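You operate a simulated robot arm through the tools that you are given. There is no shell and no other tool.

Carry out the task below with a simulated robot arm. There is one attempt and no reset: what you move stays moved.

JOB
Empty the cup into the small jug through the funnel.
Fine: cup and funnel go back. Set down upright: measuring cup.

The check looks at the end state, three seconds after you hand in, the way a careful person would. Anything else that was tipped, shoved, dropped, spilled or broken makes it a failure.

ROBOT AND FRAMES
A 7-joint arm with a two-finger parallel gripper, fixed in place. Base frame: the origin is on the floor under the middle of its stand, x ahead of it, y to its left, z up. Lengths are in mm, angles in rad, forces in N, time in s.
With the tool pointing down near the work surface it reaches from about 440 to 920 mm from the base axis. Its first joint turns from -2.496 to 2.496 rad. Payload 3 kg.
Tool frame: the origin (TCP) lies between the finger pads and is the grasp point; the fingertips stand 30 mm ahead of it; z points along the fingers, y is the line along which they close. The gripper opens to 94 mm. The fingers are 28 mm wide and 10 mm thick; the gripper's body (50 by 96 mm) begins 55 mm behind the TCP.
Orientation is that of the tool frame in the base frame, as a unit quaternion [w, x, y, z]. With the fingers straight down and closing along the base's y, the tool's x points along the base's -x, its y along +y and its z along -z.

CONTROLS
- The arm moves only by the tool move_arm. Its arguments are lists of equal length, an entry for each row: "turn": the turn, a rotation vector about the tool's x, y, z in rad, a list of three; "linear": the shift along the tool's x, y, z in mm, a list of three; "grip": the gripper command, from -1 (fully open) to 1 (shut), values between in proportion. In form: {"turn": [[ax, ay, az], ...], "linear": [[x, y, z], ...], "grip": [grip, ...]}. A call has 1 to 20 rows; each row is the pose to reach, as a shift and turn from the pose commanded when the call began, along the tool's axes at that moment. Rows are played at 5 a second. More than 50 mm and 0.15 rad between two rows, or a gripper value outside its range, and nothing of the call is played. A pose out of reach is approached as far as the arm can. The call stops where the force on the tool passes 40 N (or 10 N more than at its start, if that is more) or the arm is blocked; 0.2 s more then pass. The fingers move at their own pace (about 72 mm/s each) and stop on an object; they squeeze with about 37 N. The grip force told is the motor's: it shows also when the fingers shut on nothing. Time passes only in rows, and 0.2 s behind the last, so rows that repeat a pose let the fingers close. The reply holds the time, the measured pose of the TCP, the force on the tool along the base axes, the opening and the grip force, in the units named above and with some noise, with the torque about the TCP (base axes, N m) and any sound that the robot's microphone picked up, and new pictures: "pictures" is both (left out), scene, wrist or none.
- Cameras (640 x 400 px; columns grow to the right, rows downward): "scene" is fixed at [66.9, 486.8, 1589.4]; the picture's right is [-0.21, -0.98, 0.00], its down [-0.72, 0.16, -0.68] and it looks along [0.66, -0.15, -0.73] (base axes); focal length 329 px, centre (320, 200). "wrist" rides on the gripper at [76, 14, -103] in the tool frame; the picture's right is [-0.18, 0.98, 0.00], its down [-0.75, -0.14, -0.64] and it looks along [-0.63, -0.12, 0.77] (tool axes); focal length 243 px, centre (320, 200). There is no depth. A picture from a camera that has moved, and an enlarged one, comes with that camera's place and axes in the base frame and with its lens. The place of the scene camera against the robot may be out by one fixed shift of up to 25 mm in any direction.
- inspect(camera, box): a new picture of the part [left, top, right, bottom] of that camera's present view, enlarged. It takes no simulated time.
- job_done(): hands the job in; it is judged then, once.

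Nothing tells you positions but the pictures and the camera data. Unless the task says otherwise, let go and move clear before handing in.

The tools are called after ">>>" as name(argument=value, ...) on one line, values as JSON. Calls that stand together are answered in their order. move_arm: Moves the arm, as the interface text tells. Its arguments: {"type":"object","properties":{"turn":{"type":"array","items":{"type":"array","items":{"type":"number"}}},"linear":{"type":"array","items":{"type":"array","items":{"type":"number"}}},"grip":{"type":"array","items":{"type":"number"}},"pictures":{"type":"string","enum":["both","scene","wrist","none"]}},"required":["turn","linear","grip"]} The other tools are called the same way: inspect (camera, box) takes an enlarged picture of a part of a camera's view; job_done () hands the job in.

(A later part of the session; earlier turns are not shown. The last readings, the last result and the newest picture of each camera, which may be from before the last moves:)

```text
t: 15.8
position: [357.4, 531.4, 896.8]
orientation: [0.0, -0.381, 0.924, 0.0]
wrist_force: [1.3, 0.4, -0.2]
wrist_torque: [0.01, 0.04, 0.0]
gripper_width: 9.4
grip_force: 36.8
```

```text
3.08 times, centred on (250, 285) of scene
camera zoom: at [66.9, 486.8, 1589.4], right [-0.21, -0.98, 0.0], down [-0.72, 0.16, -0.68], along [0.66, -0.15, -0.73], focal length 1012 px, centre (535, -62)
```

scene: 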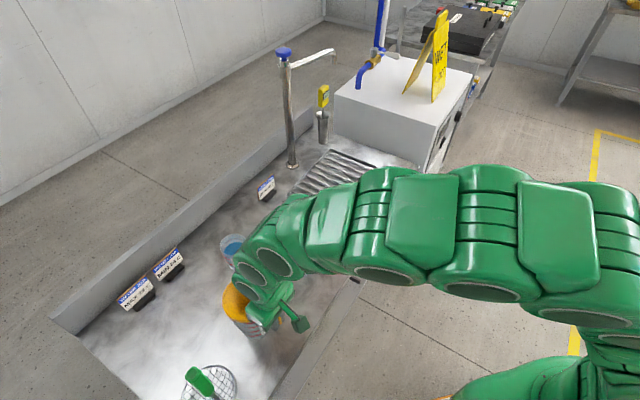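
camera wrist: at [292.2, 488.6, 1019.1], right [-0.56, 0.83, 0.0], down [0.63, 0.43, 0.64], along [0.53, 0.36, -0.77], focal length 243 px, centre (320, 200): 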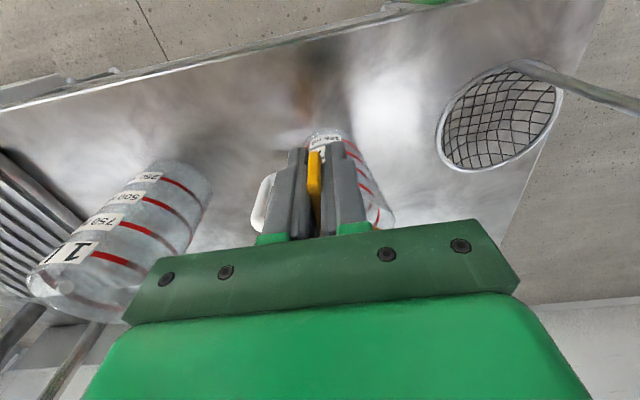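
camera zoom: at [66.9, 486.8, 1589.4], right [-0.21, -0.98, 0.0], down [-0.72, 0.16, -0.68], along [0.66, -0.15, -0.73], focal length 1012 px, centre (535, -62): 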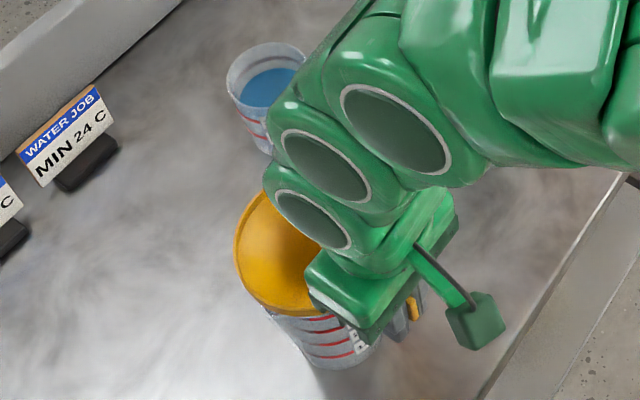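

No contact yet at TCP z 897. I'll lower in finer steps.

>>> move_arm(turn=[[0, 0, 0], [0, 0, 0], [0, 0, 0]], linear=[[0, 0, 3], [0, 0, 6], [0, 0, 6]], grip=[1, 1, 1], pictures="none")

>>> move_arm(turn=[[0, 0, 0], [0, 0, 0], [0, 0, 0]], linear=[[0, 0, 2], [0, 0, 4], [0, 0, 4]], grip=[1, 1, 1], pictures="wrist")

>>> inspect(camera="scene", box=[190, 220, 310, 350])

```text
t: 16.6
position: [357.8, 530.8, 889.7]
orientation: [-0.001, -0.381, 0.925, 0.0]
wrist_force: [-0.9, 0.7, 0.0]
wrist_torque: [-0.02, 0.0, -0.01]
gripper_width: 9.3
grip_force: 37.5
```

```text
t: 17.4
position: [358.2, 531.5, 887.0]
orientation: [-0.001, -0.382, 0.924, 0.0]
wrist_force: [0.9, 0.2, -0.2]
wrist_torque: [-0.03, 0.03, 0.01]
gripper_width: 8.9
grip_force: 36.7
camera wrist: at [291.9, 488.3, 988.4], right [-0.56, 0.83, 0.0], down [0.63, 0.43, 0.64], along [0.53, 0.36, -0.77], focal length 243 px, centre (320, 200)
```

wrist: 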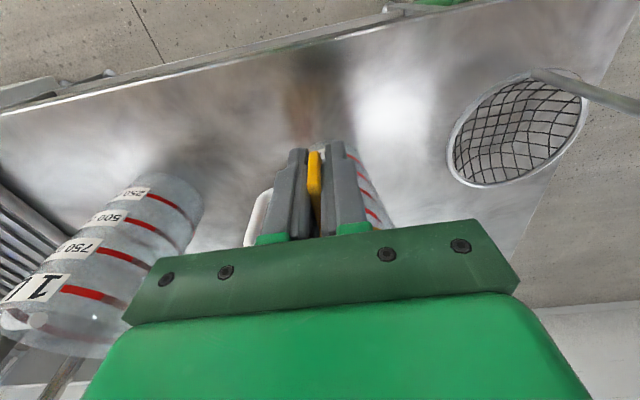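

```text
3.08 times, centred on (250, 285) of scene
camera zoom: at [66.9, 486.8, 1589.4], right [-0.21, -0.98, 0.0], down [-0.72, 0.16, -0.68], along [0.66, -0.15, -0.73], focal length 1012 px, centre (535, -62)
```

zoom: 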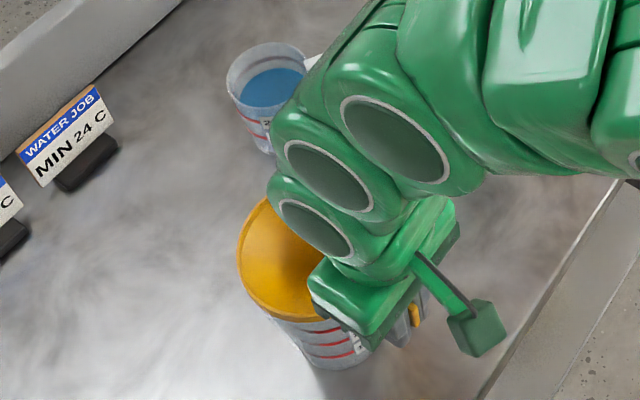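

Still no contact at z 887. I'll continue in 3 mm steps.

>>> move_arm(turn=[[0, 0, 0], [0, 0, 0], [0, 0, 0]], linear=[[0, 0, 1.5], [0, 0, 3], [0, 0, 3]], grip=[1, 1, 1], pictures="none")

>>> move_arm(turn=[[0, 0, 0], [0, 0, 0], [0, 0, 0]], linear=[[0, 0, 1.5], [0, 0, 3], [0, 0, 3]], grip=[1, 1, 1], pictures="none")

>>> inspect(camera="scene", box=[210, 260, 290, 350])

```text
t: 18.2
position: [357.6, 531.6, 884.1]
orientation: [0.001, -0.381, 0.925, 0.0]
wrist_force: [0.5, 0.7, 0.5]
wrist_torque: [-0.05, 0.05, 0.02]
gripper_width: 9.0
grip_force: 36.8
```

```text
t: 19.0
position: [356.8, 530.0, 881.0]
orientation: [0.0, -0.381, 0.924, 0.0]
wrist_force: [-0.2, -0.8, -0.8]
wrist_torque: [-0.03, 0.0, -0.01]
gripper_width: 9.2
grip_force: 36.9
```

```text
4.44 times, centred on (250, 305) of scene
camera zoom: at [66.9, 486.8, 1589.4], right [-0.21, -0.98, 0.0], down [-0.72, 0.16, -0.68], along [0.66, -0.15, -0.73], focal length 1462 px, centre (631, -267)
```

zoom: 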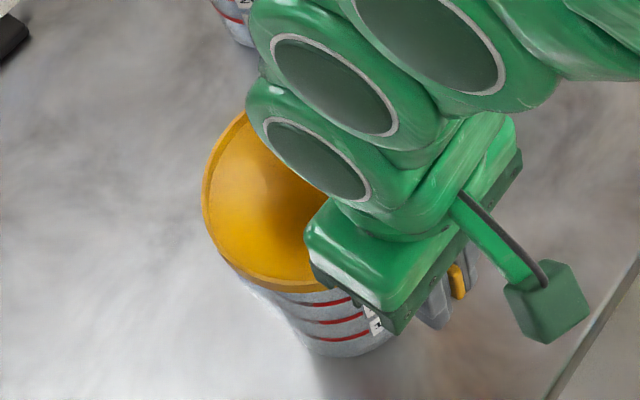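

No clear contact yet at z 881, so I'll keep stepping down.

>>> move_arm(turn=[[0, 0, 0], [0, 0, 0], [0, 0, 0]], linear=[[0, 0, 1.5], [0, 0, 3], [0, 0, 3]], grip=[1, 1, 1], pictures="none")

>>> move_arm(turn=[[0, 0, 0], [0, 0, 0], [0, 0, 0]], linear=[[0, 0, 1.5], [0, 0, 3], [0, 0, 3]], grip=[1, 1, 1], pictures="none")

>>> inspect(camera="scene", box=[210, 260, 290, 350])

```text
t: 19.8
position: [358.0, 532.2, 879.5]
orientation: [0.0, -0.381, 0.925, 0.0]
wrist_force: [1.5, 0.4, 14.8]
wrist_torque: [0.57, -0.56, -0.08]
gripper_width: 9.3
grip_force: 37.4
```

```text
t: 20.6
position: [357.6, 530.6, 875.8]
orientation: [0.0, -0.382, 0.924, 0.0]
wrist_force: [0.8, 0.0, 14.8]
wrist_torque: [0.67, -0.59, -0.07]
gripper_width: 9.0
grip_force: 37.4
```

```text
4.44 times, centred on (250, 305) of scene
camera zoom: at [66.9, 486.8, 1589.4], right [-0.21, -0.98, 0.0], down [-0.72, 0.16, -0.68], along [0.66, -0.15, -0.73], focal length 1462 px, centre (631, -267)
```

zoom: 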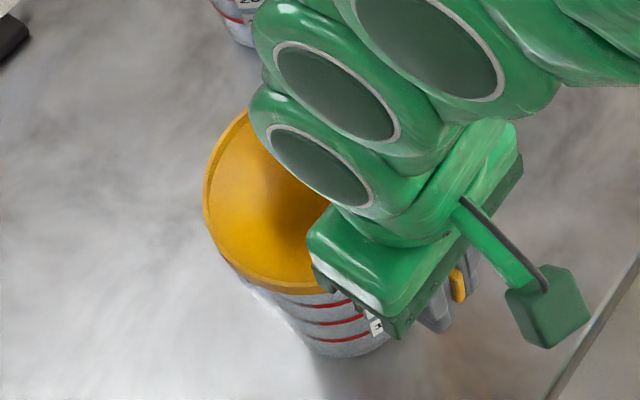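

Contact came at z ≈ 879 with about 15 N, right where I expected the funnel to seat. I'll back off slightly to relieve the push before releasing.

>>> move_arm(turn=[[0, 0, 0], [0, 0, 0]], linear=[[0, 0, -1], [0, 0, -1]], grip=[1, 1], pictures="none")

```text
t: 21.2
position: [358.6, 530.2, 875.2]
orientation: [-0.002, -0.381, 0.925, 0.0]
wrist_force: [-0.6, 0.1, 3.0]
wrist_torque: [0.16, -0.09, -0.03]
gripper_width: 9.3
grip_force: 37.4
```

The force is down to 3 N. I'll raise a touch more and open the fingers gradually.

>>> move_arm(turn=[[0, 0, 0], [0, 0, 0], [0, 0, 0], [0, 0, 0], [0, 0, 0]], linear=[[0, 0, -0.3], [0, 0, -0.3], [0, 0, -0.3], [0, 0, -0.3], [0, 0, -0.3]], grip=[1, 0.78, 0.7, 0.6, 0.5], pictures="both")

>>> inspect(camera="scene", box=[210, 260, 290, 350])

>>> inspect(camera="wrist", box=[220, 80, 420, 240])

```text
t: 22.4
position: [358.4, 531.2, 876.2]
orientation: [-0.001, -0.381, 0.924, 0.0]
wrist_force: [-0.4, -0.2, -0.6]
wrist_torque: [-0.02, 0.03, 0.0]
gripper_width: 23.6
grip_force: 0.1
camera wrist: at [292.5, 488.1, 978.0], right [-0.56, 0.83, 0.0], down [0.63, 0.43, 0.64], along [0.53, 0.36, -0.77], focal length 243 px, centre (320, 200)
```

scene: 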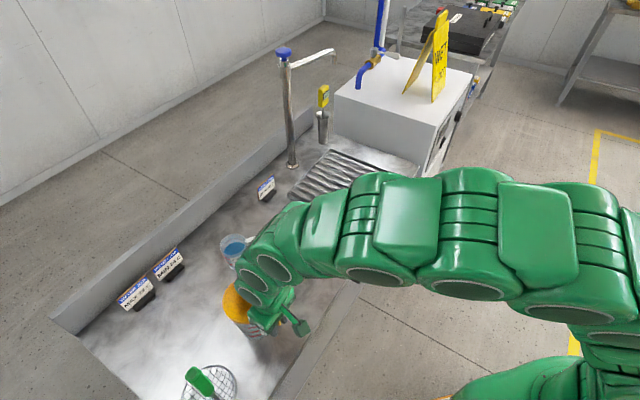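
wrist: 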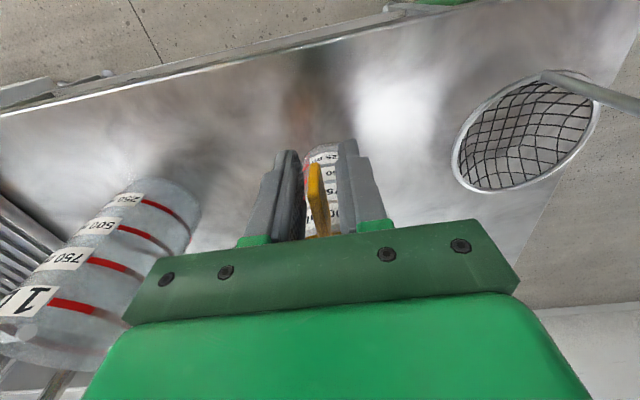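

```text
4.44 times, centred on (250, 305) of scene
camera zoom: at [66.9, 486.8, 1589.4], right [-0.21, -0.98, 0.0], down [-0.72, 0.16, -0.68], along [0.66, -0.15, -0.73], focal length 1462 px, centre (631, -267)
```

zoom: 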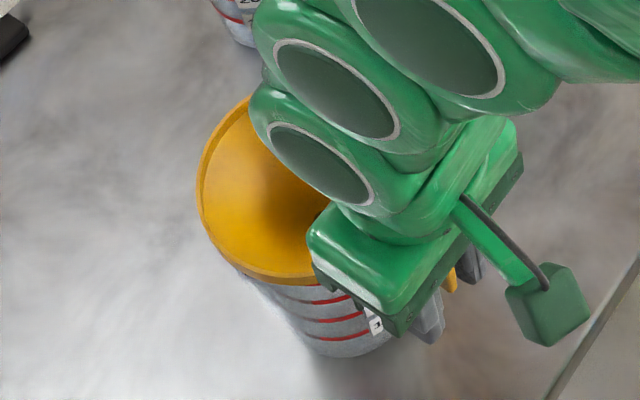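

```text
2.50 times, centred on (320, 160) of wrist
camera zoom: at [292.5, 488.1, 978.0], right [-0.56, 0.83, 0.0], down [0.63, 0.43, 0.64], along [0.53, 0.36, -0.77], focal length 606 px, centre (320, 300)
```

zoom: 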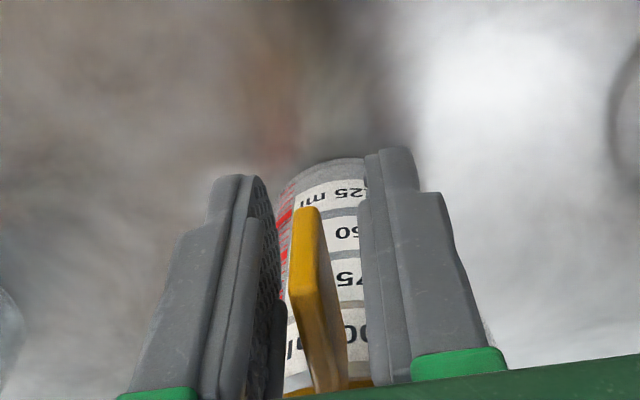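

The funnel is released and sits on the small jug. I'll open a bit more and rise straight up clear of the tab.

>>> move_arm(turn=[[0, 0, 0], [0, 0, 0], [0, 0, 0], [0, 0, 0], [0, 0, 0], [0, 0, 0], [0, 0, 0]], linear=[[0, 0, 0], [0, 0, -10], [0, 0, -30], [0, 0, -60], [0, 0, -95], [0, 0, -135], [0, 0, -160]], grip=[0.2, 0.2, 0.2, 0.2, 0.2, 0.2, 0.2], pictures="both")

>>> inspect(camera="scene", box=[190, 220, 310, 350])

>>> inspect(camera="wrist", box=[220, 80, 420, 240])

```text
t: 24.0
position: [358.2, 530.5, 1038.0]
orientation: [0.0, -0.381, 0.925, 0.0]
wrist_force: [-0.3, -0.2, -0.1]
wrist_torque: [0.0, -0.02, -0.02]
gripper_width: 37.8
grip_force: 0.0
camera wrist: at [292.6, 488.5, 1139.0], right [-0.56, 0.83, 0.0], down [0.64, 0.43, 0.64], along [0.53, 0.36, -0.77], focal length 243 px, centre (320, 200)
```

scene: 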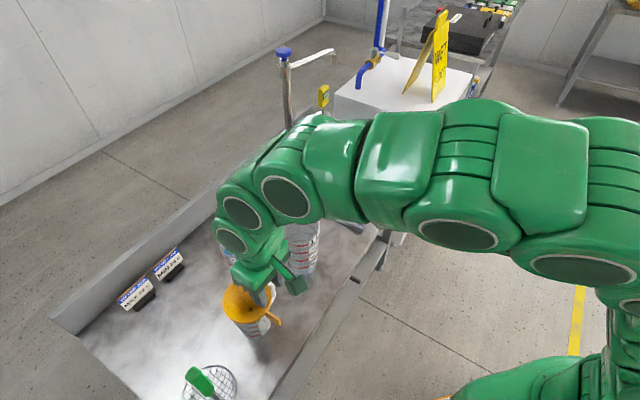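
wrist: 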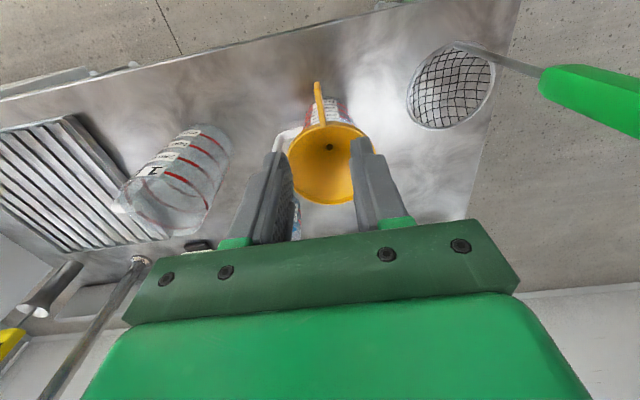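

```text
3.08 times, centred on (250, 285) of scene
camera zoom: at [66.9, 486.8, 1589.4], right [-0.21, -0.98, 0.0], down [-0.72, 0.16, -0.68], along [0.66, -0.15, -0.73], focal length 1012 px, centre (535, -62)
```

zoom: 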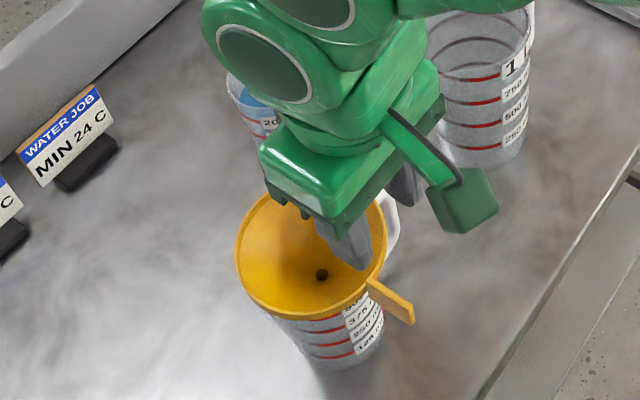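

```text
2.50 times, centred on (320, 160) of wrist
camera zoom: at [292.6, 488.5, 1139.0], right [-0.56, 0.83, 0.0], down [0.64, 0.43, 0.64], along [0.53, 0.36, -0.77], focal length 606 px, centre (320, 300)
```

zoom: 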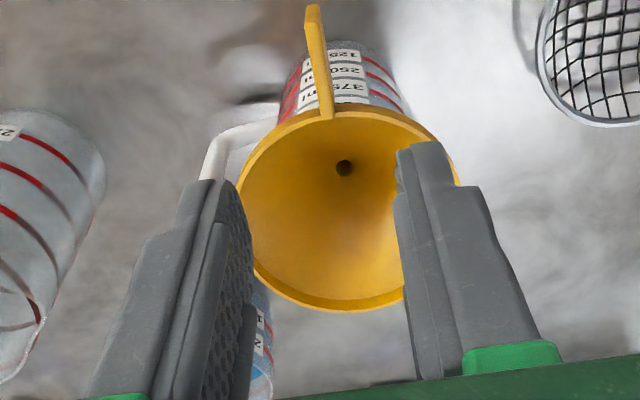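

The funnel now sits level on the small jug, centred near (414, 586) with its rim at z ≈ 896. Next I'll go over the cup with the tool yawed so the fingers can straddle it on either side of the handle plane, and measure it.

>>> move_arm(turn=[[0, 0, -0.131], [0, 0, -0.262], [0, 0, -0.393], [0, 0, -0.524], [0, 0, -0.655], [0, 0, -0.785], [0, 0, -0.916], [0, 0, -1.047], [0, 0, -1.047]], linear=[[-31, -15, 0], [-62, -30, 0], [-94, -44, 0], [-125, -59, 0], [-156, -74, 0], [-188, -89, 0], [-219, -103, 0], [-250, -118, 0], [-250, -118, 0]], grip=[-0.2, -0.6, -1, -1, -1, -1, -1, -1, -1], pictures="both")

>>> inspect(camera="wrist", box=[220, 80, 420, 240])

>>> inspect(camera="scene", box=[190, 200, 350, 340])

```text
t: 26.0
position: [602.4, 606.5, 1016.8]
orientation: [0.002, 0.793, -0.609, 0.001]
wrist_force: [-0.8, 0.3, -0.2]
wrist_torque: [0.02, -0.02, -0.02]
gripper_width: 94.0
grip_force: 0.1
out of reach, approached as far as the arm can: row 8, 9
camera wrist: at [606.3, 530.2, 1119.1], right [-1.0, -0.07, 0.0], down [-0.06, 0.77, 0.64], along [-0.05, 0.64, -0.77], focal length 243 px, centre (320, 200)
```

scene: 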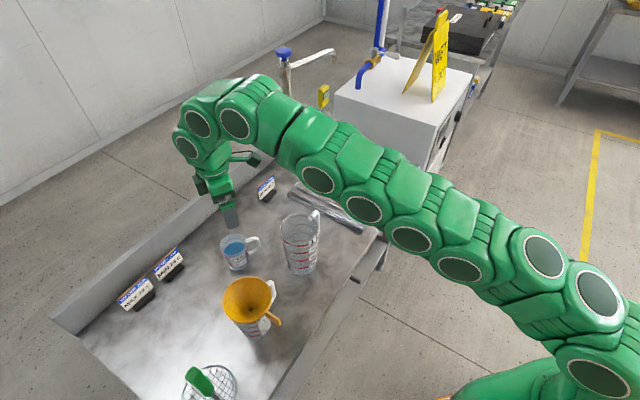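
wrist: 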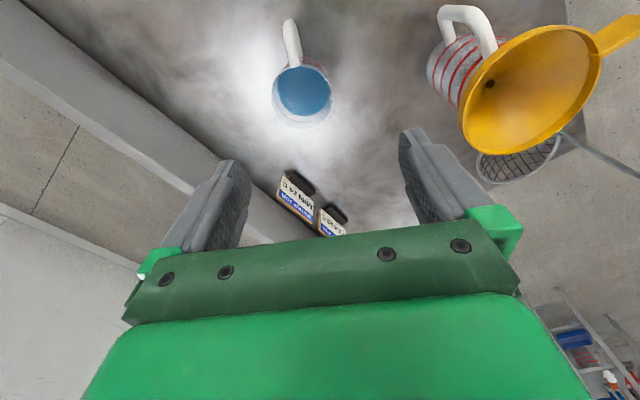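

```text
2.50 times, centred on (320, 160) of wrist
camera zoom: at [606.3, 530.2, 1119.1], right [-1.0, -0.07, 0.0], down [-0.06, 0.77, 0.64], along [-0.05, 0.64, -0.77], focal length 606 px, centre (320, 300)
```

zoom: 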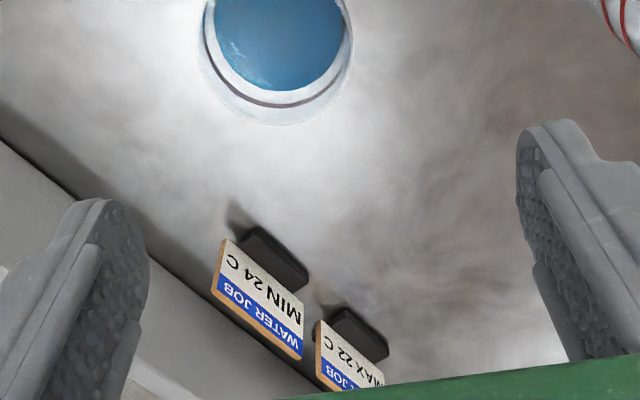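

```text
2.86 times, centred on (270, 270) of scene
camera zoom: at [66.9, 486.8, 1589.4], right [-0.21, -0.98, 0.0], down [-0.72, 0.16, -0.68], along [0.66, -0.15, -0.73], focal length 940 px, centre (463, 0)
```

zoom: 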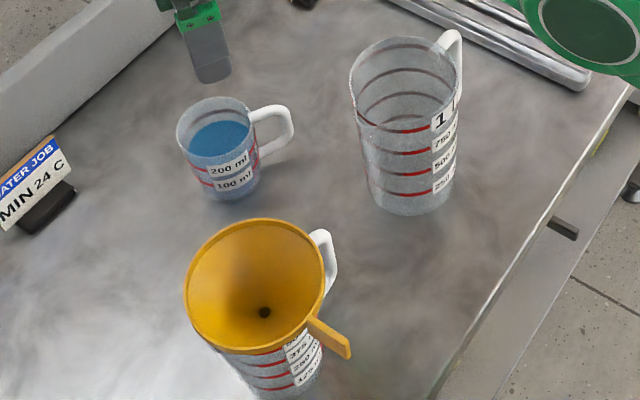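

The cup is centred near (620, 623) with its rim at z ≈ 824 and its handle at azimuth about -76°. A tall skimmer handle also stands near (232, 660) up to z ≈ 1000, so I have to keep clear of it. Before touching the cup I'll rehearse the pour with an empty gripper to check reach.

>>> move_arm(turn=[[0, 0, -0.145], [0, 0, -0.29], [0, 0, -0.436], [0, 0, -0.582], [0, 0, -0.727], [0, 0, -0.873], [0, 0, -1.018], [0, 0, -1.164], [0, 0, -1.309], [0, 0, -1.454], [0, 0, -1.6], [0, 0, -1.745], [0, 0, -1.745]], linear=[[-3, 10, -4], [-7, 21, -7], [-10, 31, -11], [-13, 42, -14], [-17, 52, -18], [-20, 63, -22], [-23, 73, -25], [-27, 84, -29], [-30, 94, -32], [-33, 105, -36], [-36, 115, -40], [-40, 126, -43], [-40, 126, -43]], grip=[-1, -1, -1, -1, -1, -1, -1, -1, -1, -1, -1, -1, -1], pictures="both")

```text
t: 28.8
position: [470.1, 613.1, 1059.8]
orientation: [0.0, 0.977, 0.214, 0.0]
wrist_force: [0.5, -0.4, 0.3]
wrist_torque: [0.01, 0.0, -0.01]
gripper_width: 93.9
grip_force: 0.0
camera wrist: at [543.5, 632.5, 1162.2], right [0.25, -0.97, 0.0], down [-0.74, -0.19, 0.64], along [-0.62, -0.16, -0.77], focal length 243 px, centre (320, 200)
```

scene: 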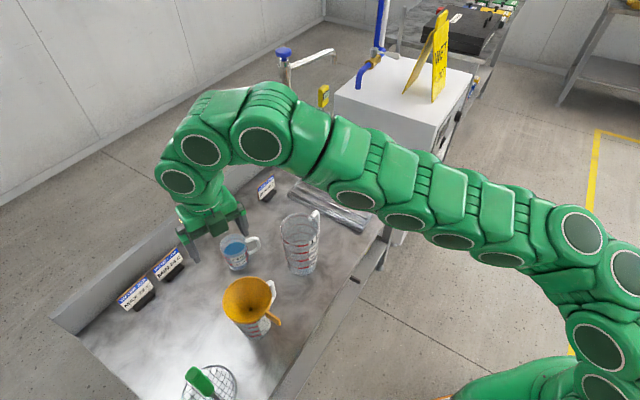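
wrist: 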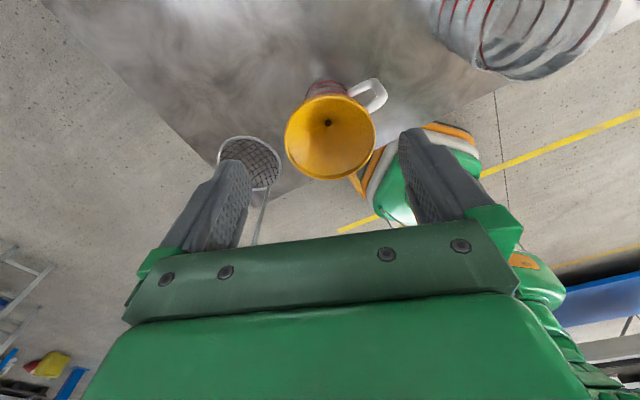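

Yawed this way the pose is reachable. Now I'll rehearse the tilt itself, still empty and well above the funnel.

>>> move_arm(turn=[[0, 0.14, 0], [0, 0.28, 0], [0, 0.42, 0], [0, 0.56, 0], [0, 0.7, 0], [0, 0.84, 0], [0, 0.98, 0], [0, 1.0, 0]], linear=[[0, 0, 0], [0, 0, 0], [0, 0, 0], [-2, 0, 0], [-4, 0, 0], [-6, 0, 0], [-10, 0, 0], [-10, 0, 0]], grip=[-1, -1, -1, -1, -1, -1, -1, -1], pictures="both")

```text
t: 30.6
position: [470.7, 602.1, 1053.1]
orientation: [-0.097, 0.86, 0.182, 0.466]
wrist_force: [0.0, 0.1, 0.5]
wrist_torque: [-0.03, 0.01, 0.0]
gripper_width: 94.1
grip_force: 0.1
camera wrist: at [434.4, 572.1, 1172.6], right [0.3, -0.94, -0.15], down [-0.93, -0.26, -0.28], along [0.22, 0.23, -0.95], focal length 243 px, centre (320, 200)
```

scene: 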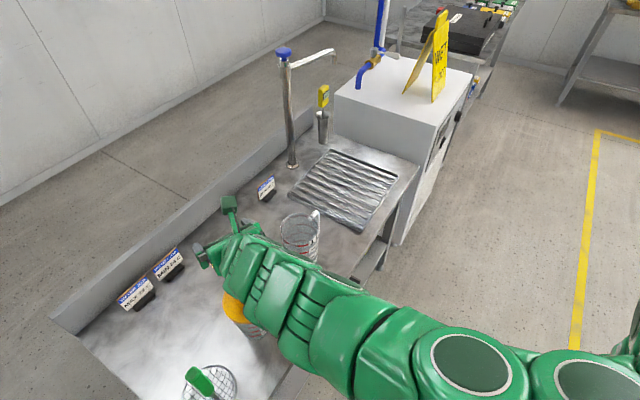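
wrist: 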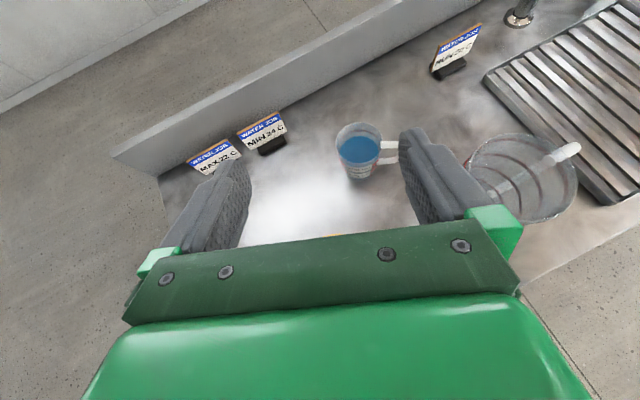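

The arm swung through a noticeable reconfiguration and is slightly off the commanded position, so I'll hold here and check that it settles.

>>> move_arm(turn=[[0, 0, 0], [0, 0, 0]], linear=[[0, 0, 0], [0, 0, 0]], grip=[-1, -1], pictures="scene")

>>> inspect(camera="scene", box=[160, 180, 400, 400])

```text
t: 31.2
position: [472.6, 602.6, 1056.5]
orientation: [-0.099, 0.86, 0.181, 0.466]
wrist_force: [-0.2, -0.3, 0.0]
wrist_torque: [-0.02, 0.02, -0.01]
gripper_width: 94.0
grip_force: 0.1
```

scene: 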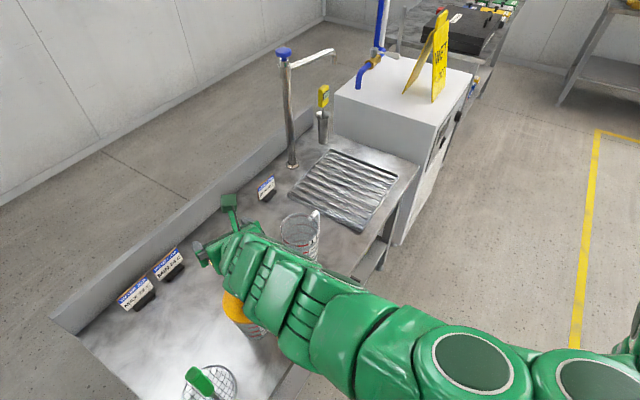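

```text
1.82 times, centred on (280, 290) of scene
camera zoom: at [66.9, 486.8, 1589.4], right [-0.21, -0.98, 0.0], down [-0.72, 0.16, -0.68], along [0.66, -0.15, -0.73], focal length 598 px, centre (393, 36)
```

zoom: 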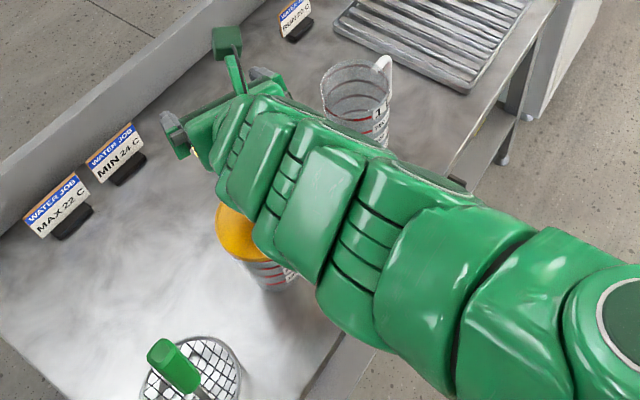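

The arm is holding about 12 mm off the command but is stable. I'll continue the rehearsal toward horizontal to see whether the full tilt can be reached.

>>> move_arm(turn=[[0, 0.12, 0], [0, 0.24, 0], [0, 0.36, 0], [0, 0.48, 0], [0, 0.6, 0], [0, 0.6, 0]], linear=[[0, 0, 0], [0, 0, 0], [0, 0, 0], [0, 0, 0], [0, 0, 0], [0, 0, 0]], grip=[-1, -1, -1, -1, -1, -1], pictures="both")

```text
t: 32.6
position: [471.4, 601.4, 1060.9]
orientation: [-0.148, 0.683, 0.141, 0.701]
wrist_force: [0.5, 0.0, -0.2]
wrist_torque: [-0.01, -0.01, -0.01]
gripper_width: 94.1
grip_force: 0.0
out of reach, approached as far as the arm can: row 2, 3
camera wrist: at [379.5, 547.1, 1133.5], right [0.4, -0.9, -0.19], down [-0.63, -0.12, -0.77], along [0.67, 0.43, -0.61], focal length 243 px, centre (320, 200)
```

scene: 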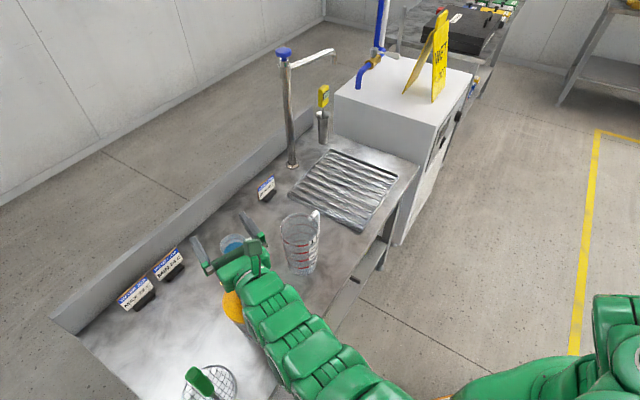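
wrist: 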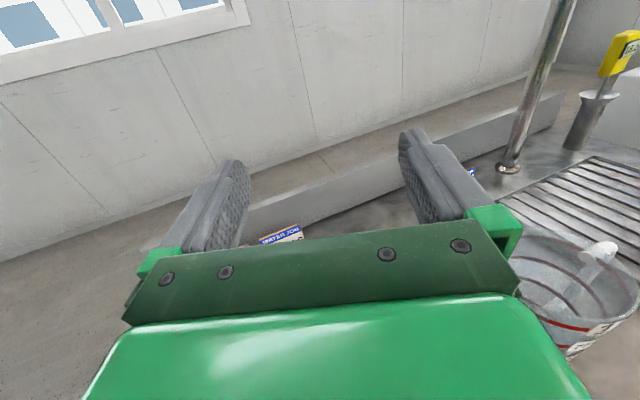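

The full tilt is reachable this way, but the arm passes through an awkward region on the way there, which isn't acceptable with water in the cup. I'll return to tool-down and test another approach in which the gripper pitches outward with the camera underneath.

>>> move_arm(turn=[[0, -0.13, 0], [0, -0.26, 0], [0, -0.39, 0], [0, -0.52, 0], [0, -0.65, 0], [0, -0.78, 0], [0, -0.91, 0], [0, -1.04, 0], [0, -1.17, 0], [0, -1.3, 0], [0, -1.43, 0], [0, -1.56, 0], [0, -1.6, 0], [0, -1.6, 0]], linear=[[1, 0, 0], [2, 0, 0], [3, 0, 0], [4, 0, 0], [5, 0, 0], [6, 0, 0], [7, 0, 0], [8, 0, 0], [9, 0, 0], [10, 0, 0], [10, 0, 0], [10, 0, 0], [10, 0, 0], [10, 0, 0]], grip=[-1, -1, -1, -1, -1, -1, -1, -1, -1, -1, -1, -1, -1, -1], pictures="both")

```text
t: 35.6
position: [460.8, 608.8, 1069.9]
orientation: [0.0, 0.977, 0.215, -0.001]
wrist_force: [-0.2, 0.2, -0.6]
wrist_torque: [0.01, -0.01, 0.01]
gripper_width: 93.8
grip_force: 0.0
camera wrist: at [534.7, 628.5, 1171.8], right [0.24, -0.97, 0.0], down [-0.74, -0.19, 0.64], along [-0.62, -0.16, -0.77], focal length 243 px, centre (320, 200)
```

scene: 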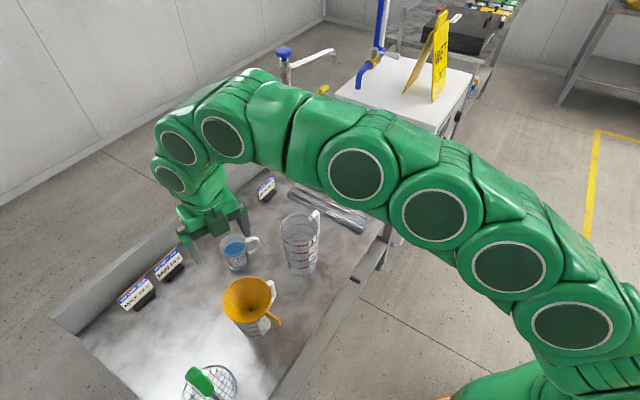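
wrist: 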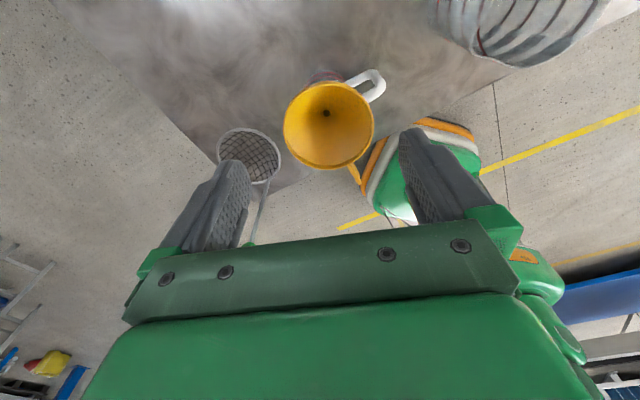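

The commanded pose is back to tool-down exactly. Now I'll yaw the other way, to tool x azimuth about 250°, and rehearse pitching outward from there.

>>> move_arm(turn=[[0, 0, 0.14], [0, 0, 0.28], [0, 0, 0.42], [0, 0, 0.56], [0, 0, 0.7], [0, 0, 0.84], [0, 0, 0.98], [0, 0, 1.12], [0, 0, 1.26], [0, 0, 1.4], [0, 0, 1.54], [0, 0, 1.68], [0, 0, 1.82], [0, 0, 1.96], [0, 0, 2.1], [0, 0, 2.24], [0, 0, 2.352]], linear=[[-1, -2, 1], [-1, -5, 1], [-2, -7, 2], [-3, -10, 2], [-3, -12, 3], [-4, -14, 4], [-5, -17, 4], [-6, -19, 5], [-6, -21, 5], [-7, -24, 6], [-8, -26, 7], [-8, -28, 7], [-9, -31, 8], [-10, -33, 8], [-10, -35, 9], [-11, -38, 10], [-11, -40, 10]], grip=[-1, -1, -1, -1, -1, -1, -1, -1, -1, -1, -1, -1, -1, -1, -1, -1, -1], pictures="scene")

```text
t: 39.2
position: [433.4, 640.1, 1059.4]
orientation: [0.0, -0.572, 0.82, 0.0]
wrist_force: [-0.7, 0.0, 0.3]
wrist_torque: [0.01, 0.03, -0.01]
gripper_width: 94.0
grip_force: 0.1
```

scene: 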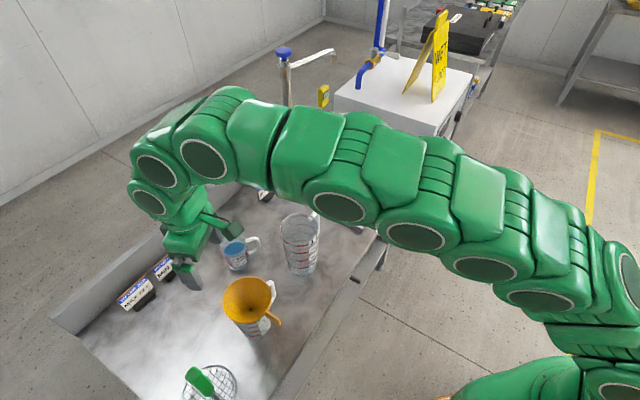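

Natural yaw reached. Now I'll rehearse the outward pitch of about 85° along the pour path, empty and high.

>>> move_arm(turn=[[0, -0.12, 0], [0, -0.24, 0], [0, -0.36, 0], [0, -0.48, 0], [0, -0.6, 0], [0, -0.72, 0], [0, -0.84, 0], [0, -0.96, 0], [0, -0.96, 0]], linear=[[2, 0, 0], [4, 0, 0], [6, 0, 0], [8, 0, 0], [10, 0, 0], [13, 0, 0], [16, 0, 0], [19, 0, 0], [19, 0, 0]], grip=[-1, -1, -1, -1, -1, -1, -1, -1, -1], pictures="both")

```text
t: 41.2
position: [428.2, 622.5, 1060.9]
orientation: [0.377, -0.509, 0.727, 0.265]
wrist_force: [-0.3, 0.6, 0.5]
wrist_torque: [0.05, -0.02, 0.01]
gripper_width: 93.7
grip_force: 0.1
camera wrist: at [369.2, 508.2, 1055.7], right [-0.89, 0.44, 0.15], down [0.1, -0.14, 0.99], along [0.45, 0.89, 0.08], focal length 243 px, centre (320, 200)
```

scene: 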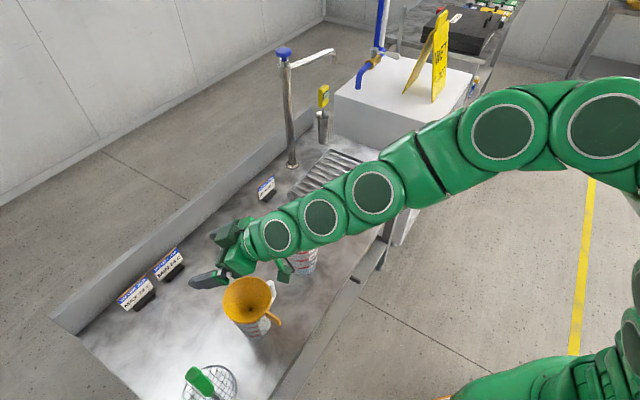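
wrist: 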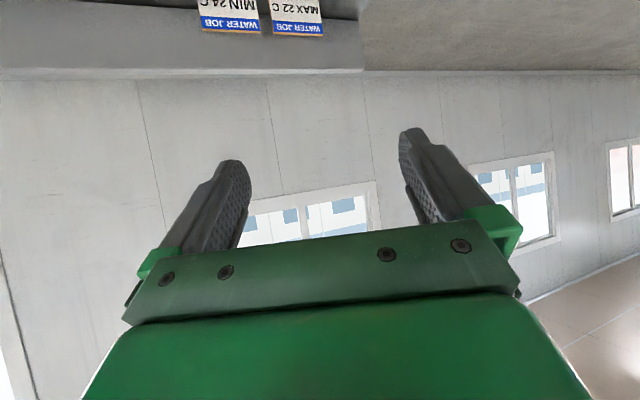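

Smooth and accurate at 55° pitch. I'll continue on to about 90°.

>>> move_arm(turn=[[0, -0.12, 0], [0, -0.24, 0], [0, -0.36, 0], [0, -0.48, 0], [0, -0.58, 0], [0, -0.58, 0]], linear=[[2, 0, 2], [4, 0, 4], [5, 0, 6], [6, 0, 8], [6, 0, 10], [6, 0, 10]], grip=[-1, -1, -1, -1, -1, -1], pictures="scene")

```text
t: 42.6
position: [429.3, 627.8, 1050.3]
orientation: [0.57, -0.412, 0.587, 0.4]
wrist_force: [-0.7, -0.3, 0.1]
wrist_torque: [0.0, 0.0, 0.01]
gripper_width: 94.1
grip_force: 0.0
```

scene: 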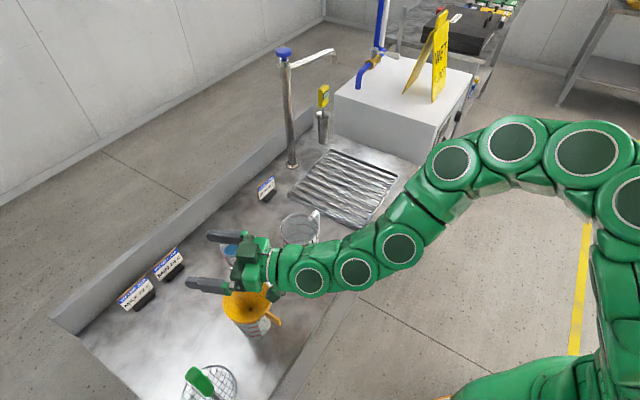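

The outward pitch works smoothly up to 88° with no reach problem, so this is the pour configuration. I'll pitch back down to a 25° lean, which is the planned grasp orientation, and then yaw toward the cup.

>>> move_arm(turn=[[0, 0.14, 0], [0, 0.28, 0], [0, 0.42, 0], [0, 0.56, 0], [0, 0.7, 0], [0, 0.84, 0], [0, 0.98, 0], [0, 1.12, 0], [0, 1.26, 0], [0, 1.4, 0], [0, 1.54, 0], [0, 1.68, 0], [0, 1.82, 0], [0, 1.96, 0], [0, 1.976, 0]], linear=[[0, 0, 0], [0, 0, 0], [0, 0, 0], [0, 0, 0], [0, 0, 0], [0, 0, 0], [0, 0, 0], [0, 0, 0], [0, 0, 0], [0, 0, 0], [0, 0, 0], [0, 0, 0], [0, 0, 0], [0, 0, 0], [0, 0, 0]], grip=[-1, -1, -1, -1, -1, -1, -1, -1, -1, -1, -1, -1, -1, -1, -1], pictures="both")

```text
t: 45.8
position: [383.2, 558.2, 1038.4]
orientation: [-0.178, -0.56, 0.8, -0.125]
wrist_force: [0.3, -0.6, 0.3]
wrist_torque: [0.0, 0.01, 0.01]
gripper_width: 93.8
grip_force: 0.0
out of reach, approached as far as the arm can: row 13, 14, 15
camera wrist: at [359.6, 540.0, 1162.6], right [-0.87, 0.49, -0.08], down [0.46, 0.85, 0.26], along [0.2, 0.19, -0.96], focal length 243 px, centre (320, 200)
```

scene: 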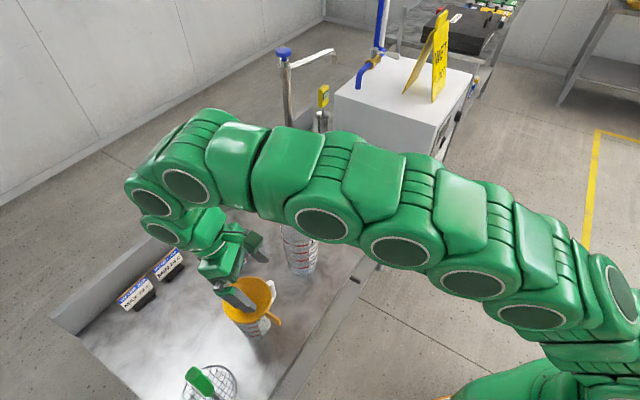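
wrist: 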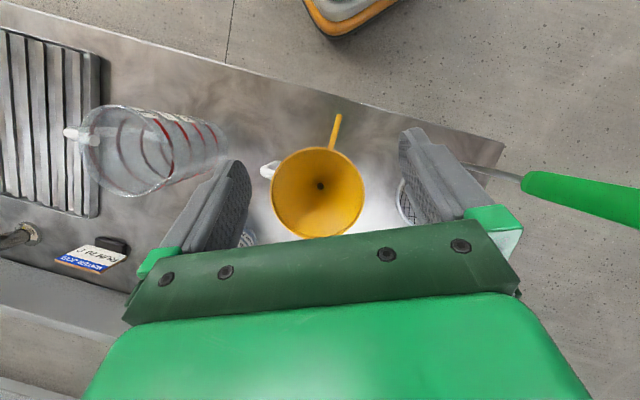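

Leaning inward at that height just ran into the reach limit, which isn't a problem because the cup is lower. The funnel centre is confirmed at (413.5, 585.5). Now I'll move to a hover above the cup with the yawed, 25°-leaning grasp orientation.

>>> move_arm(turn=[[-0.059, 0, 0.1265], [-0.1181, 0, 0.253], [-0.1772, 0, 0.3795], [-0.2362, 0, 0.506], [-0.2953, 0, 0.6325], [-0.3543, 0, 0.759], [-0.4134, 0, 0.8855], [-0.4724, 0, 1.012], [-0.5315, 0, 1.1385], [-0.5905, 0, 1.265], [-0.6496, 0, 1.3915], [-0.7086, 0, 1.518], [-0.7677, 0, 1.6445], [-0.8267, 0, 1.771], [-0.8858, 0, 1.8975], [-0.8858, 0, 1.8975]], linear=[[-3.4, -9.2, 13.9], [-7.5, -18.4, 27.4], [-10.8, -28, 41.3], [-14.9, -37.3, 54.8], [-18.5, -47.8, 68.6], [-27.4, -61.9, 75.5], [-36.3, -76, 82.4], [-46.9, -89.4, 88.5], [-57.5, -102.8, 94.5], [-68.9, -115.9, 100.2], [-79.5, -129, 104.1], [-90.1, -142, 108], [-101.5, -154.7, 111.5], [-112.1, -167.8, 115.4], [-122.7, -180.9, 119.3], [-122.7, -180.9, 119.3]], grip=[-1, -1, -1, -1, -1, -1, -1, -1, -1, -1, -1, -1, -1, -1, -1, -1], pictures="both")

>>> inspect(camera="wrist", box=[220, 80, 420, 240])

>>> inspect(camera="scene", box=[180, 180, 340, 300])

```text
t: 49.2
position: [573.7, 554.1, 878.3]
orientation: [-0.196, 0.414, 0.884, 0.092]
wrist_force: [-0.5, 0.6, 0.1]
wrist_torque: [-0.04, -0.04, 0.0]
gripper_width: 94.2
grip_force: 0.1
camera wrist: at [566.9, 583.0, 1002.5], right [0.86, 0.5, -0.08], down [0.5, -0.82, 0.26], along [0.07, -0.27, -0.96], focal length 243 px, centre (320, 200)
```

scene: 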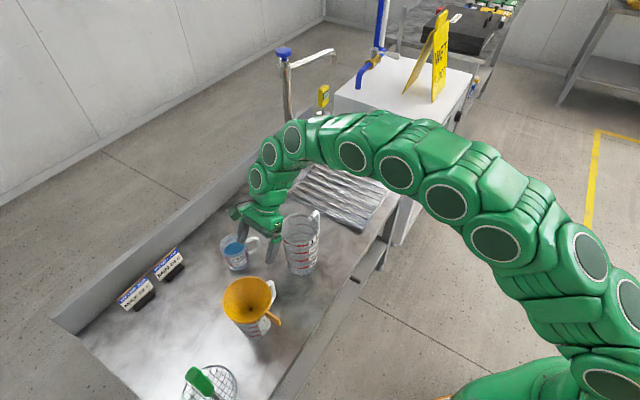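
wrist: 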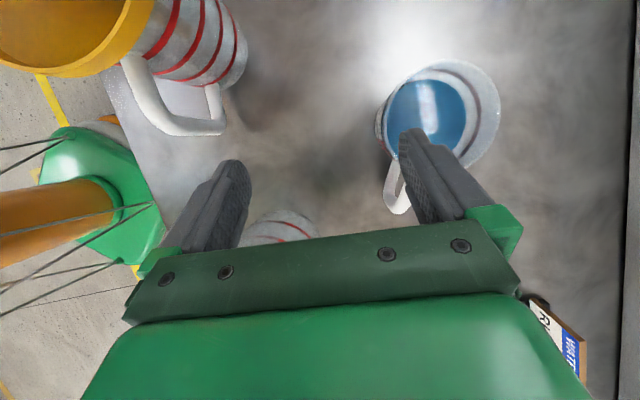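

```text
2.50 times, centred on (320, 160) of wrist
camera zoom: at [566.9, 583.0, 1002.5], right [0.86, 0.5, -0.08], down [0.5, -0.82, 0.26], along [0.07, -0.27, -0.96], focal length 606 px, centre (320, 300)
```

zoom: 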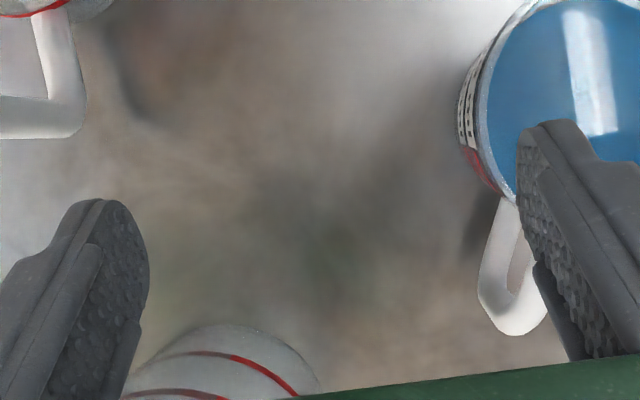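

```text
3.33 times, centred on (260, 240) of scene
camera zoom: at [66.9, 486.8, 1589.4], right [-0.21, -0.98, 0.0], down [-0.72, 0.16, -0.68], along [0.66, -0.15, -0.73], focal length 1096 px, centre (520, 67)
```

zoom: 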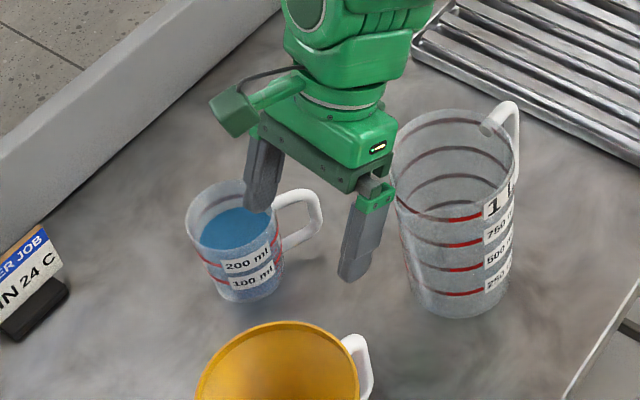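

I ended up short of the cup, since the commanded pose had been reset at the reach limit. The view puts the cup rim centre near (620, 626), so I'll shift the hover directly over it.

>>> move_arm(turn=[[0, 0, 0], [0, 0, 0], [0, 0, 0], [0, 0, 0], [0, 0, 0]], linear=[[5, 0, -11], [12, 27, -8], [20, 54, -4], [27.5, 80, -0.5], [27.5, 80, -0.5]], grip=[-1, -1, -1, -1, -1], pictures="both")

>>> inspect(camera="wrist", box=[220, 100, 420, 260])

>>> inspect(camera="scene", box=[180, 180, 340, 300])

```text
t: 50.4
position: [619.0, 624.5, 889.2]
orientation: [-0.196, 0.412, 0.885, 0.091]
wrist_force: [0.7, 1.2, -0.6]
wrist_torque: [-0.01, 0.0, 0.02]
gripper_width: 94.1
grip_force: 0.2
camera wrist: at [611.7, 653.7, 1014.6], right [0.86, 0.5, -0.08], down [0.51, -0.82, 0.26], along [0.07, -0.27, -0.96], focal length 243 px, centre (320, 200)
```

scene: 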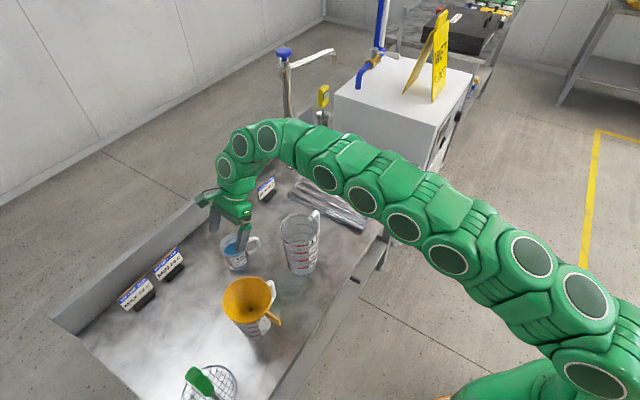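
wrist: 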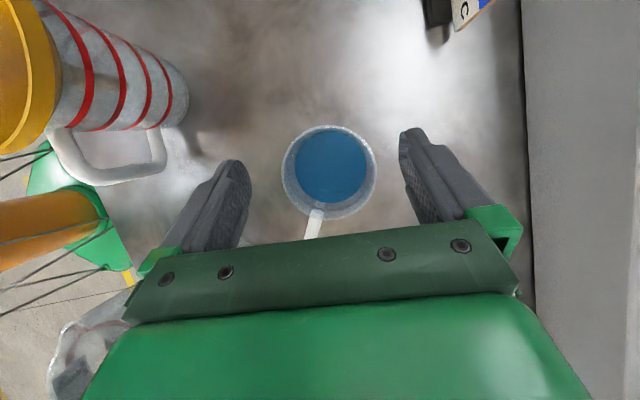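

```text
2.50 times, centred on (320, 180) of wrist
camera zoom: at [611.7, 653.7, 1014.6], right [0.86, 0.5, -0.08], down [0.51, -0.82, 0.26], along [0.07, -0.27, -0.96], focal length 606 px, centre (320, 250)
```

zoom: 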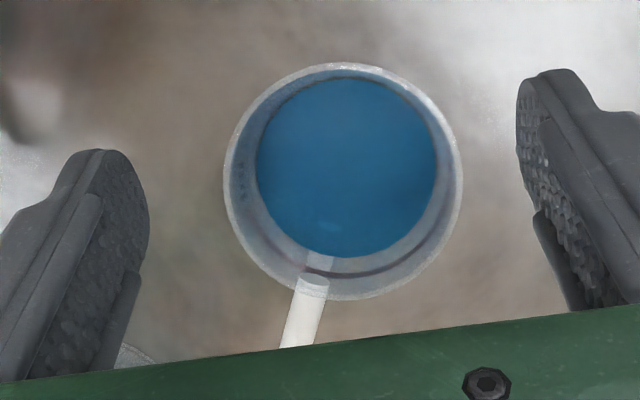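

```text
3.33 times, centred on (260, 240) of scene
camera zoom: at [66.9, 486.8, 1589.4], right [-0.21, -0.98, 0.0], down [-0.72, 0.16, -0.68], along [0.66, -0.15, -0.73], focal length 1096 px, centre (520, 67)
```

zoom: 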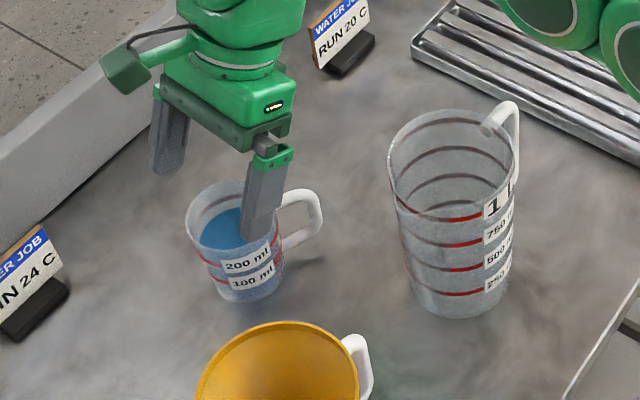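

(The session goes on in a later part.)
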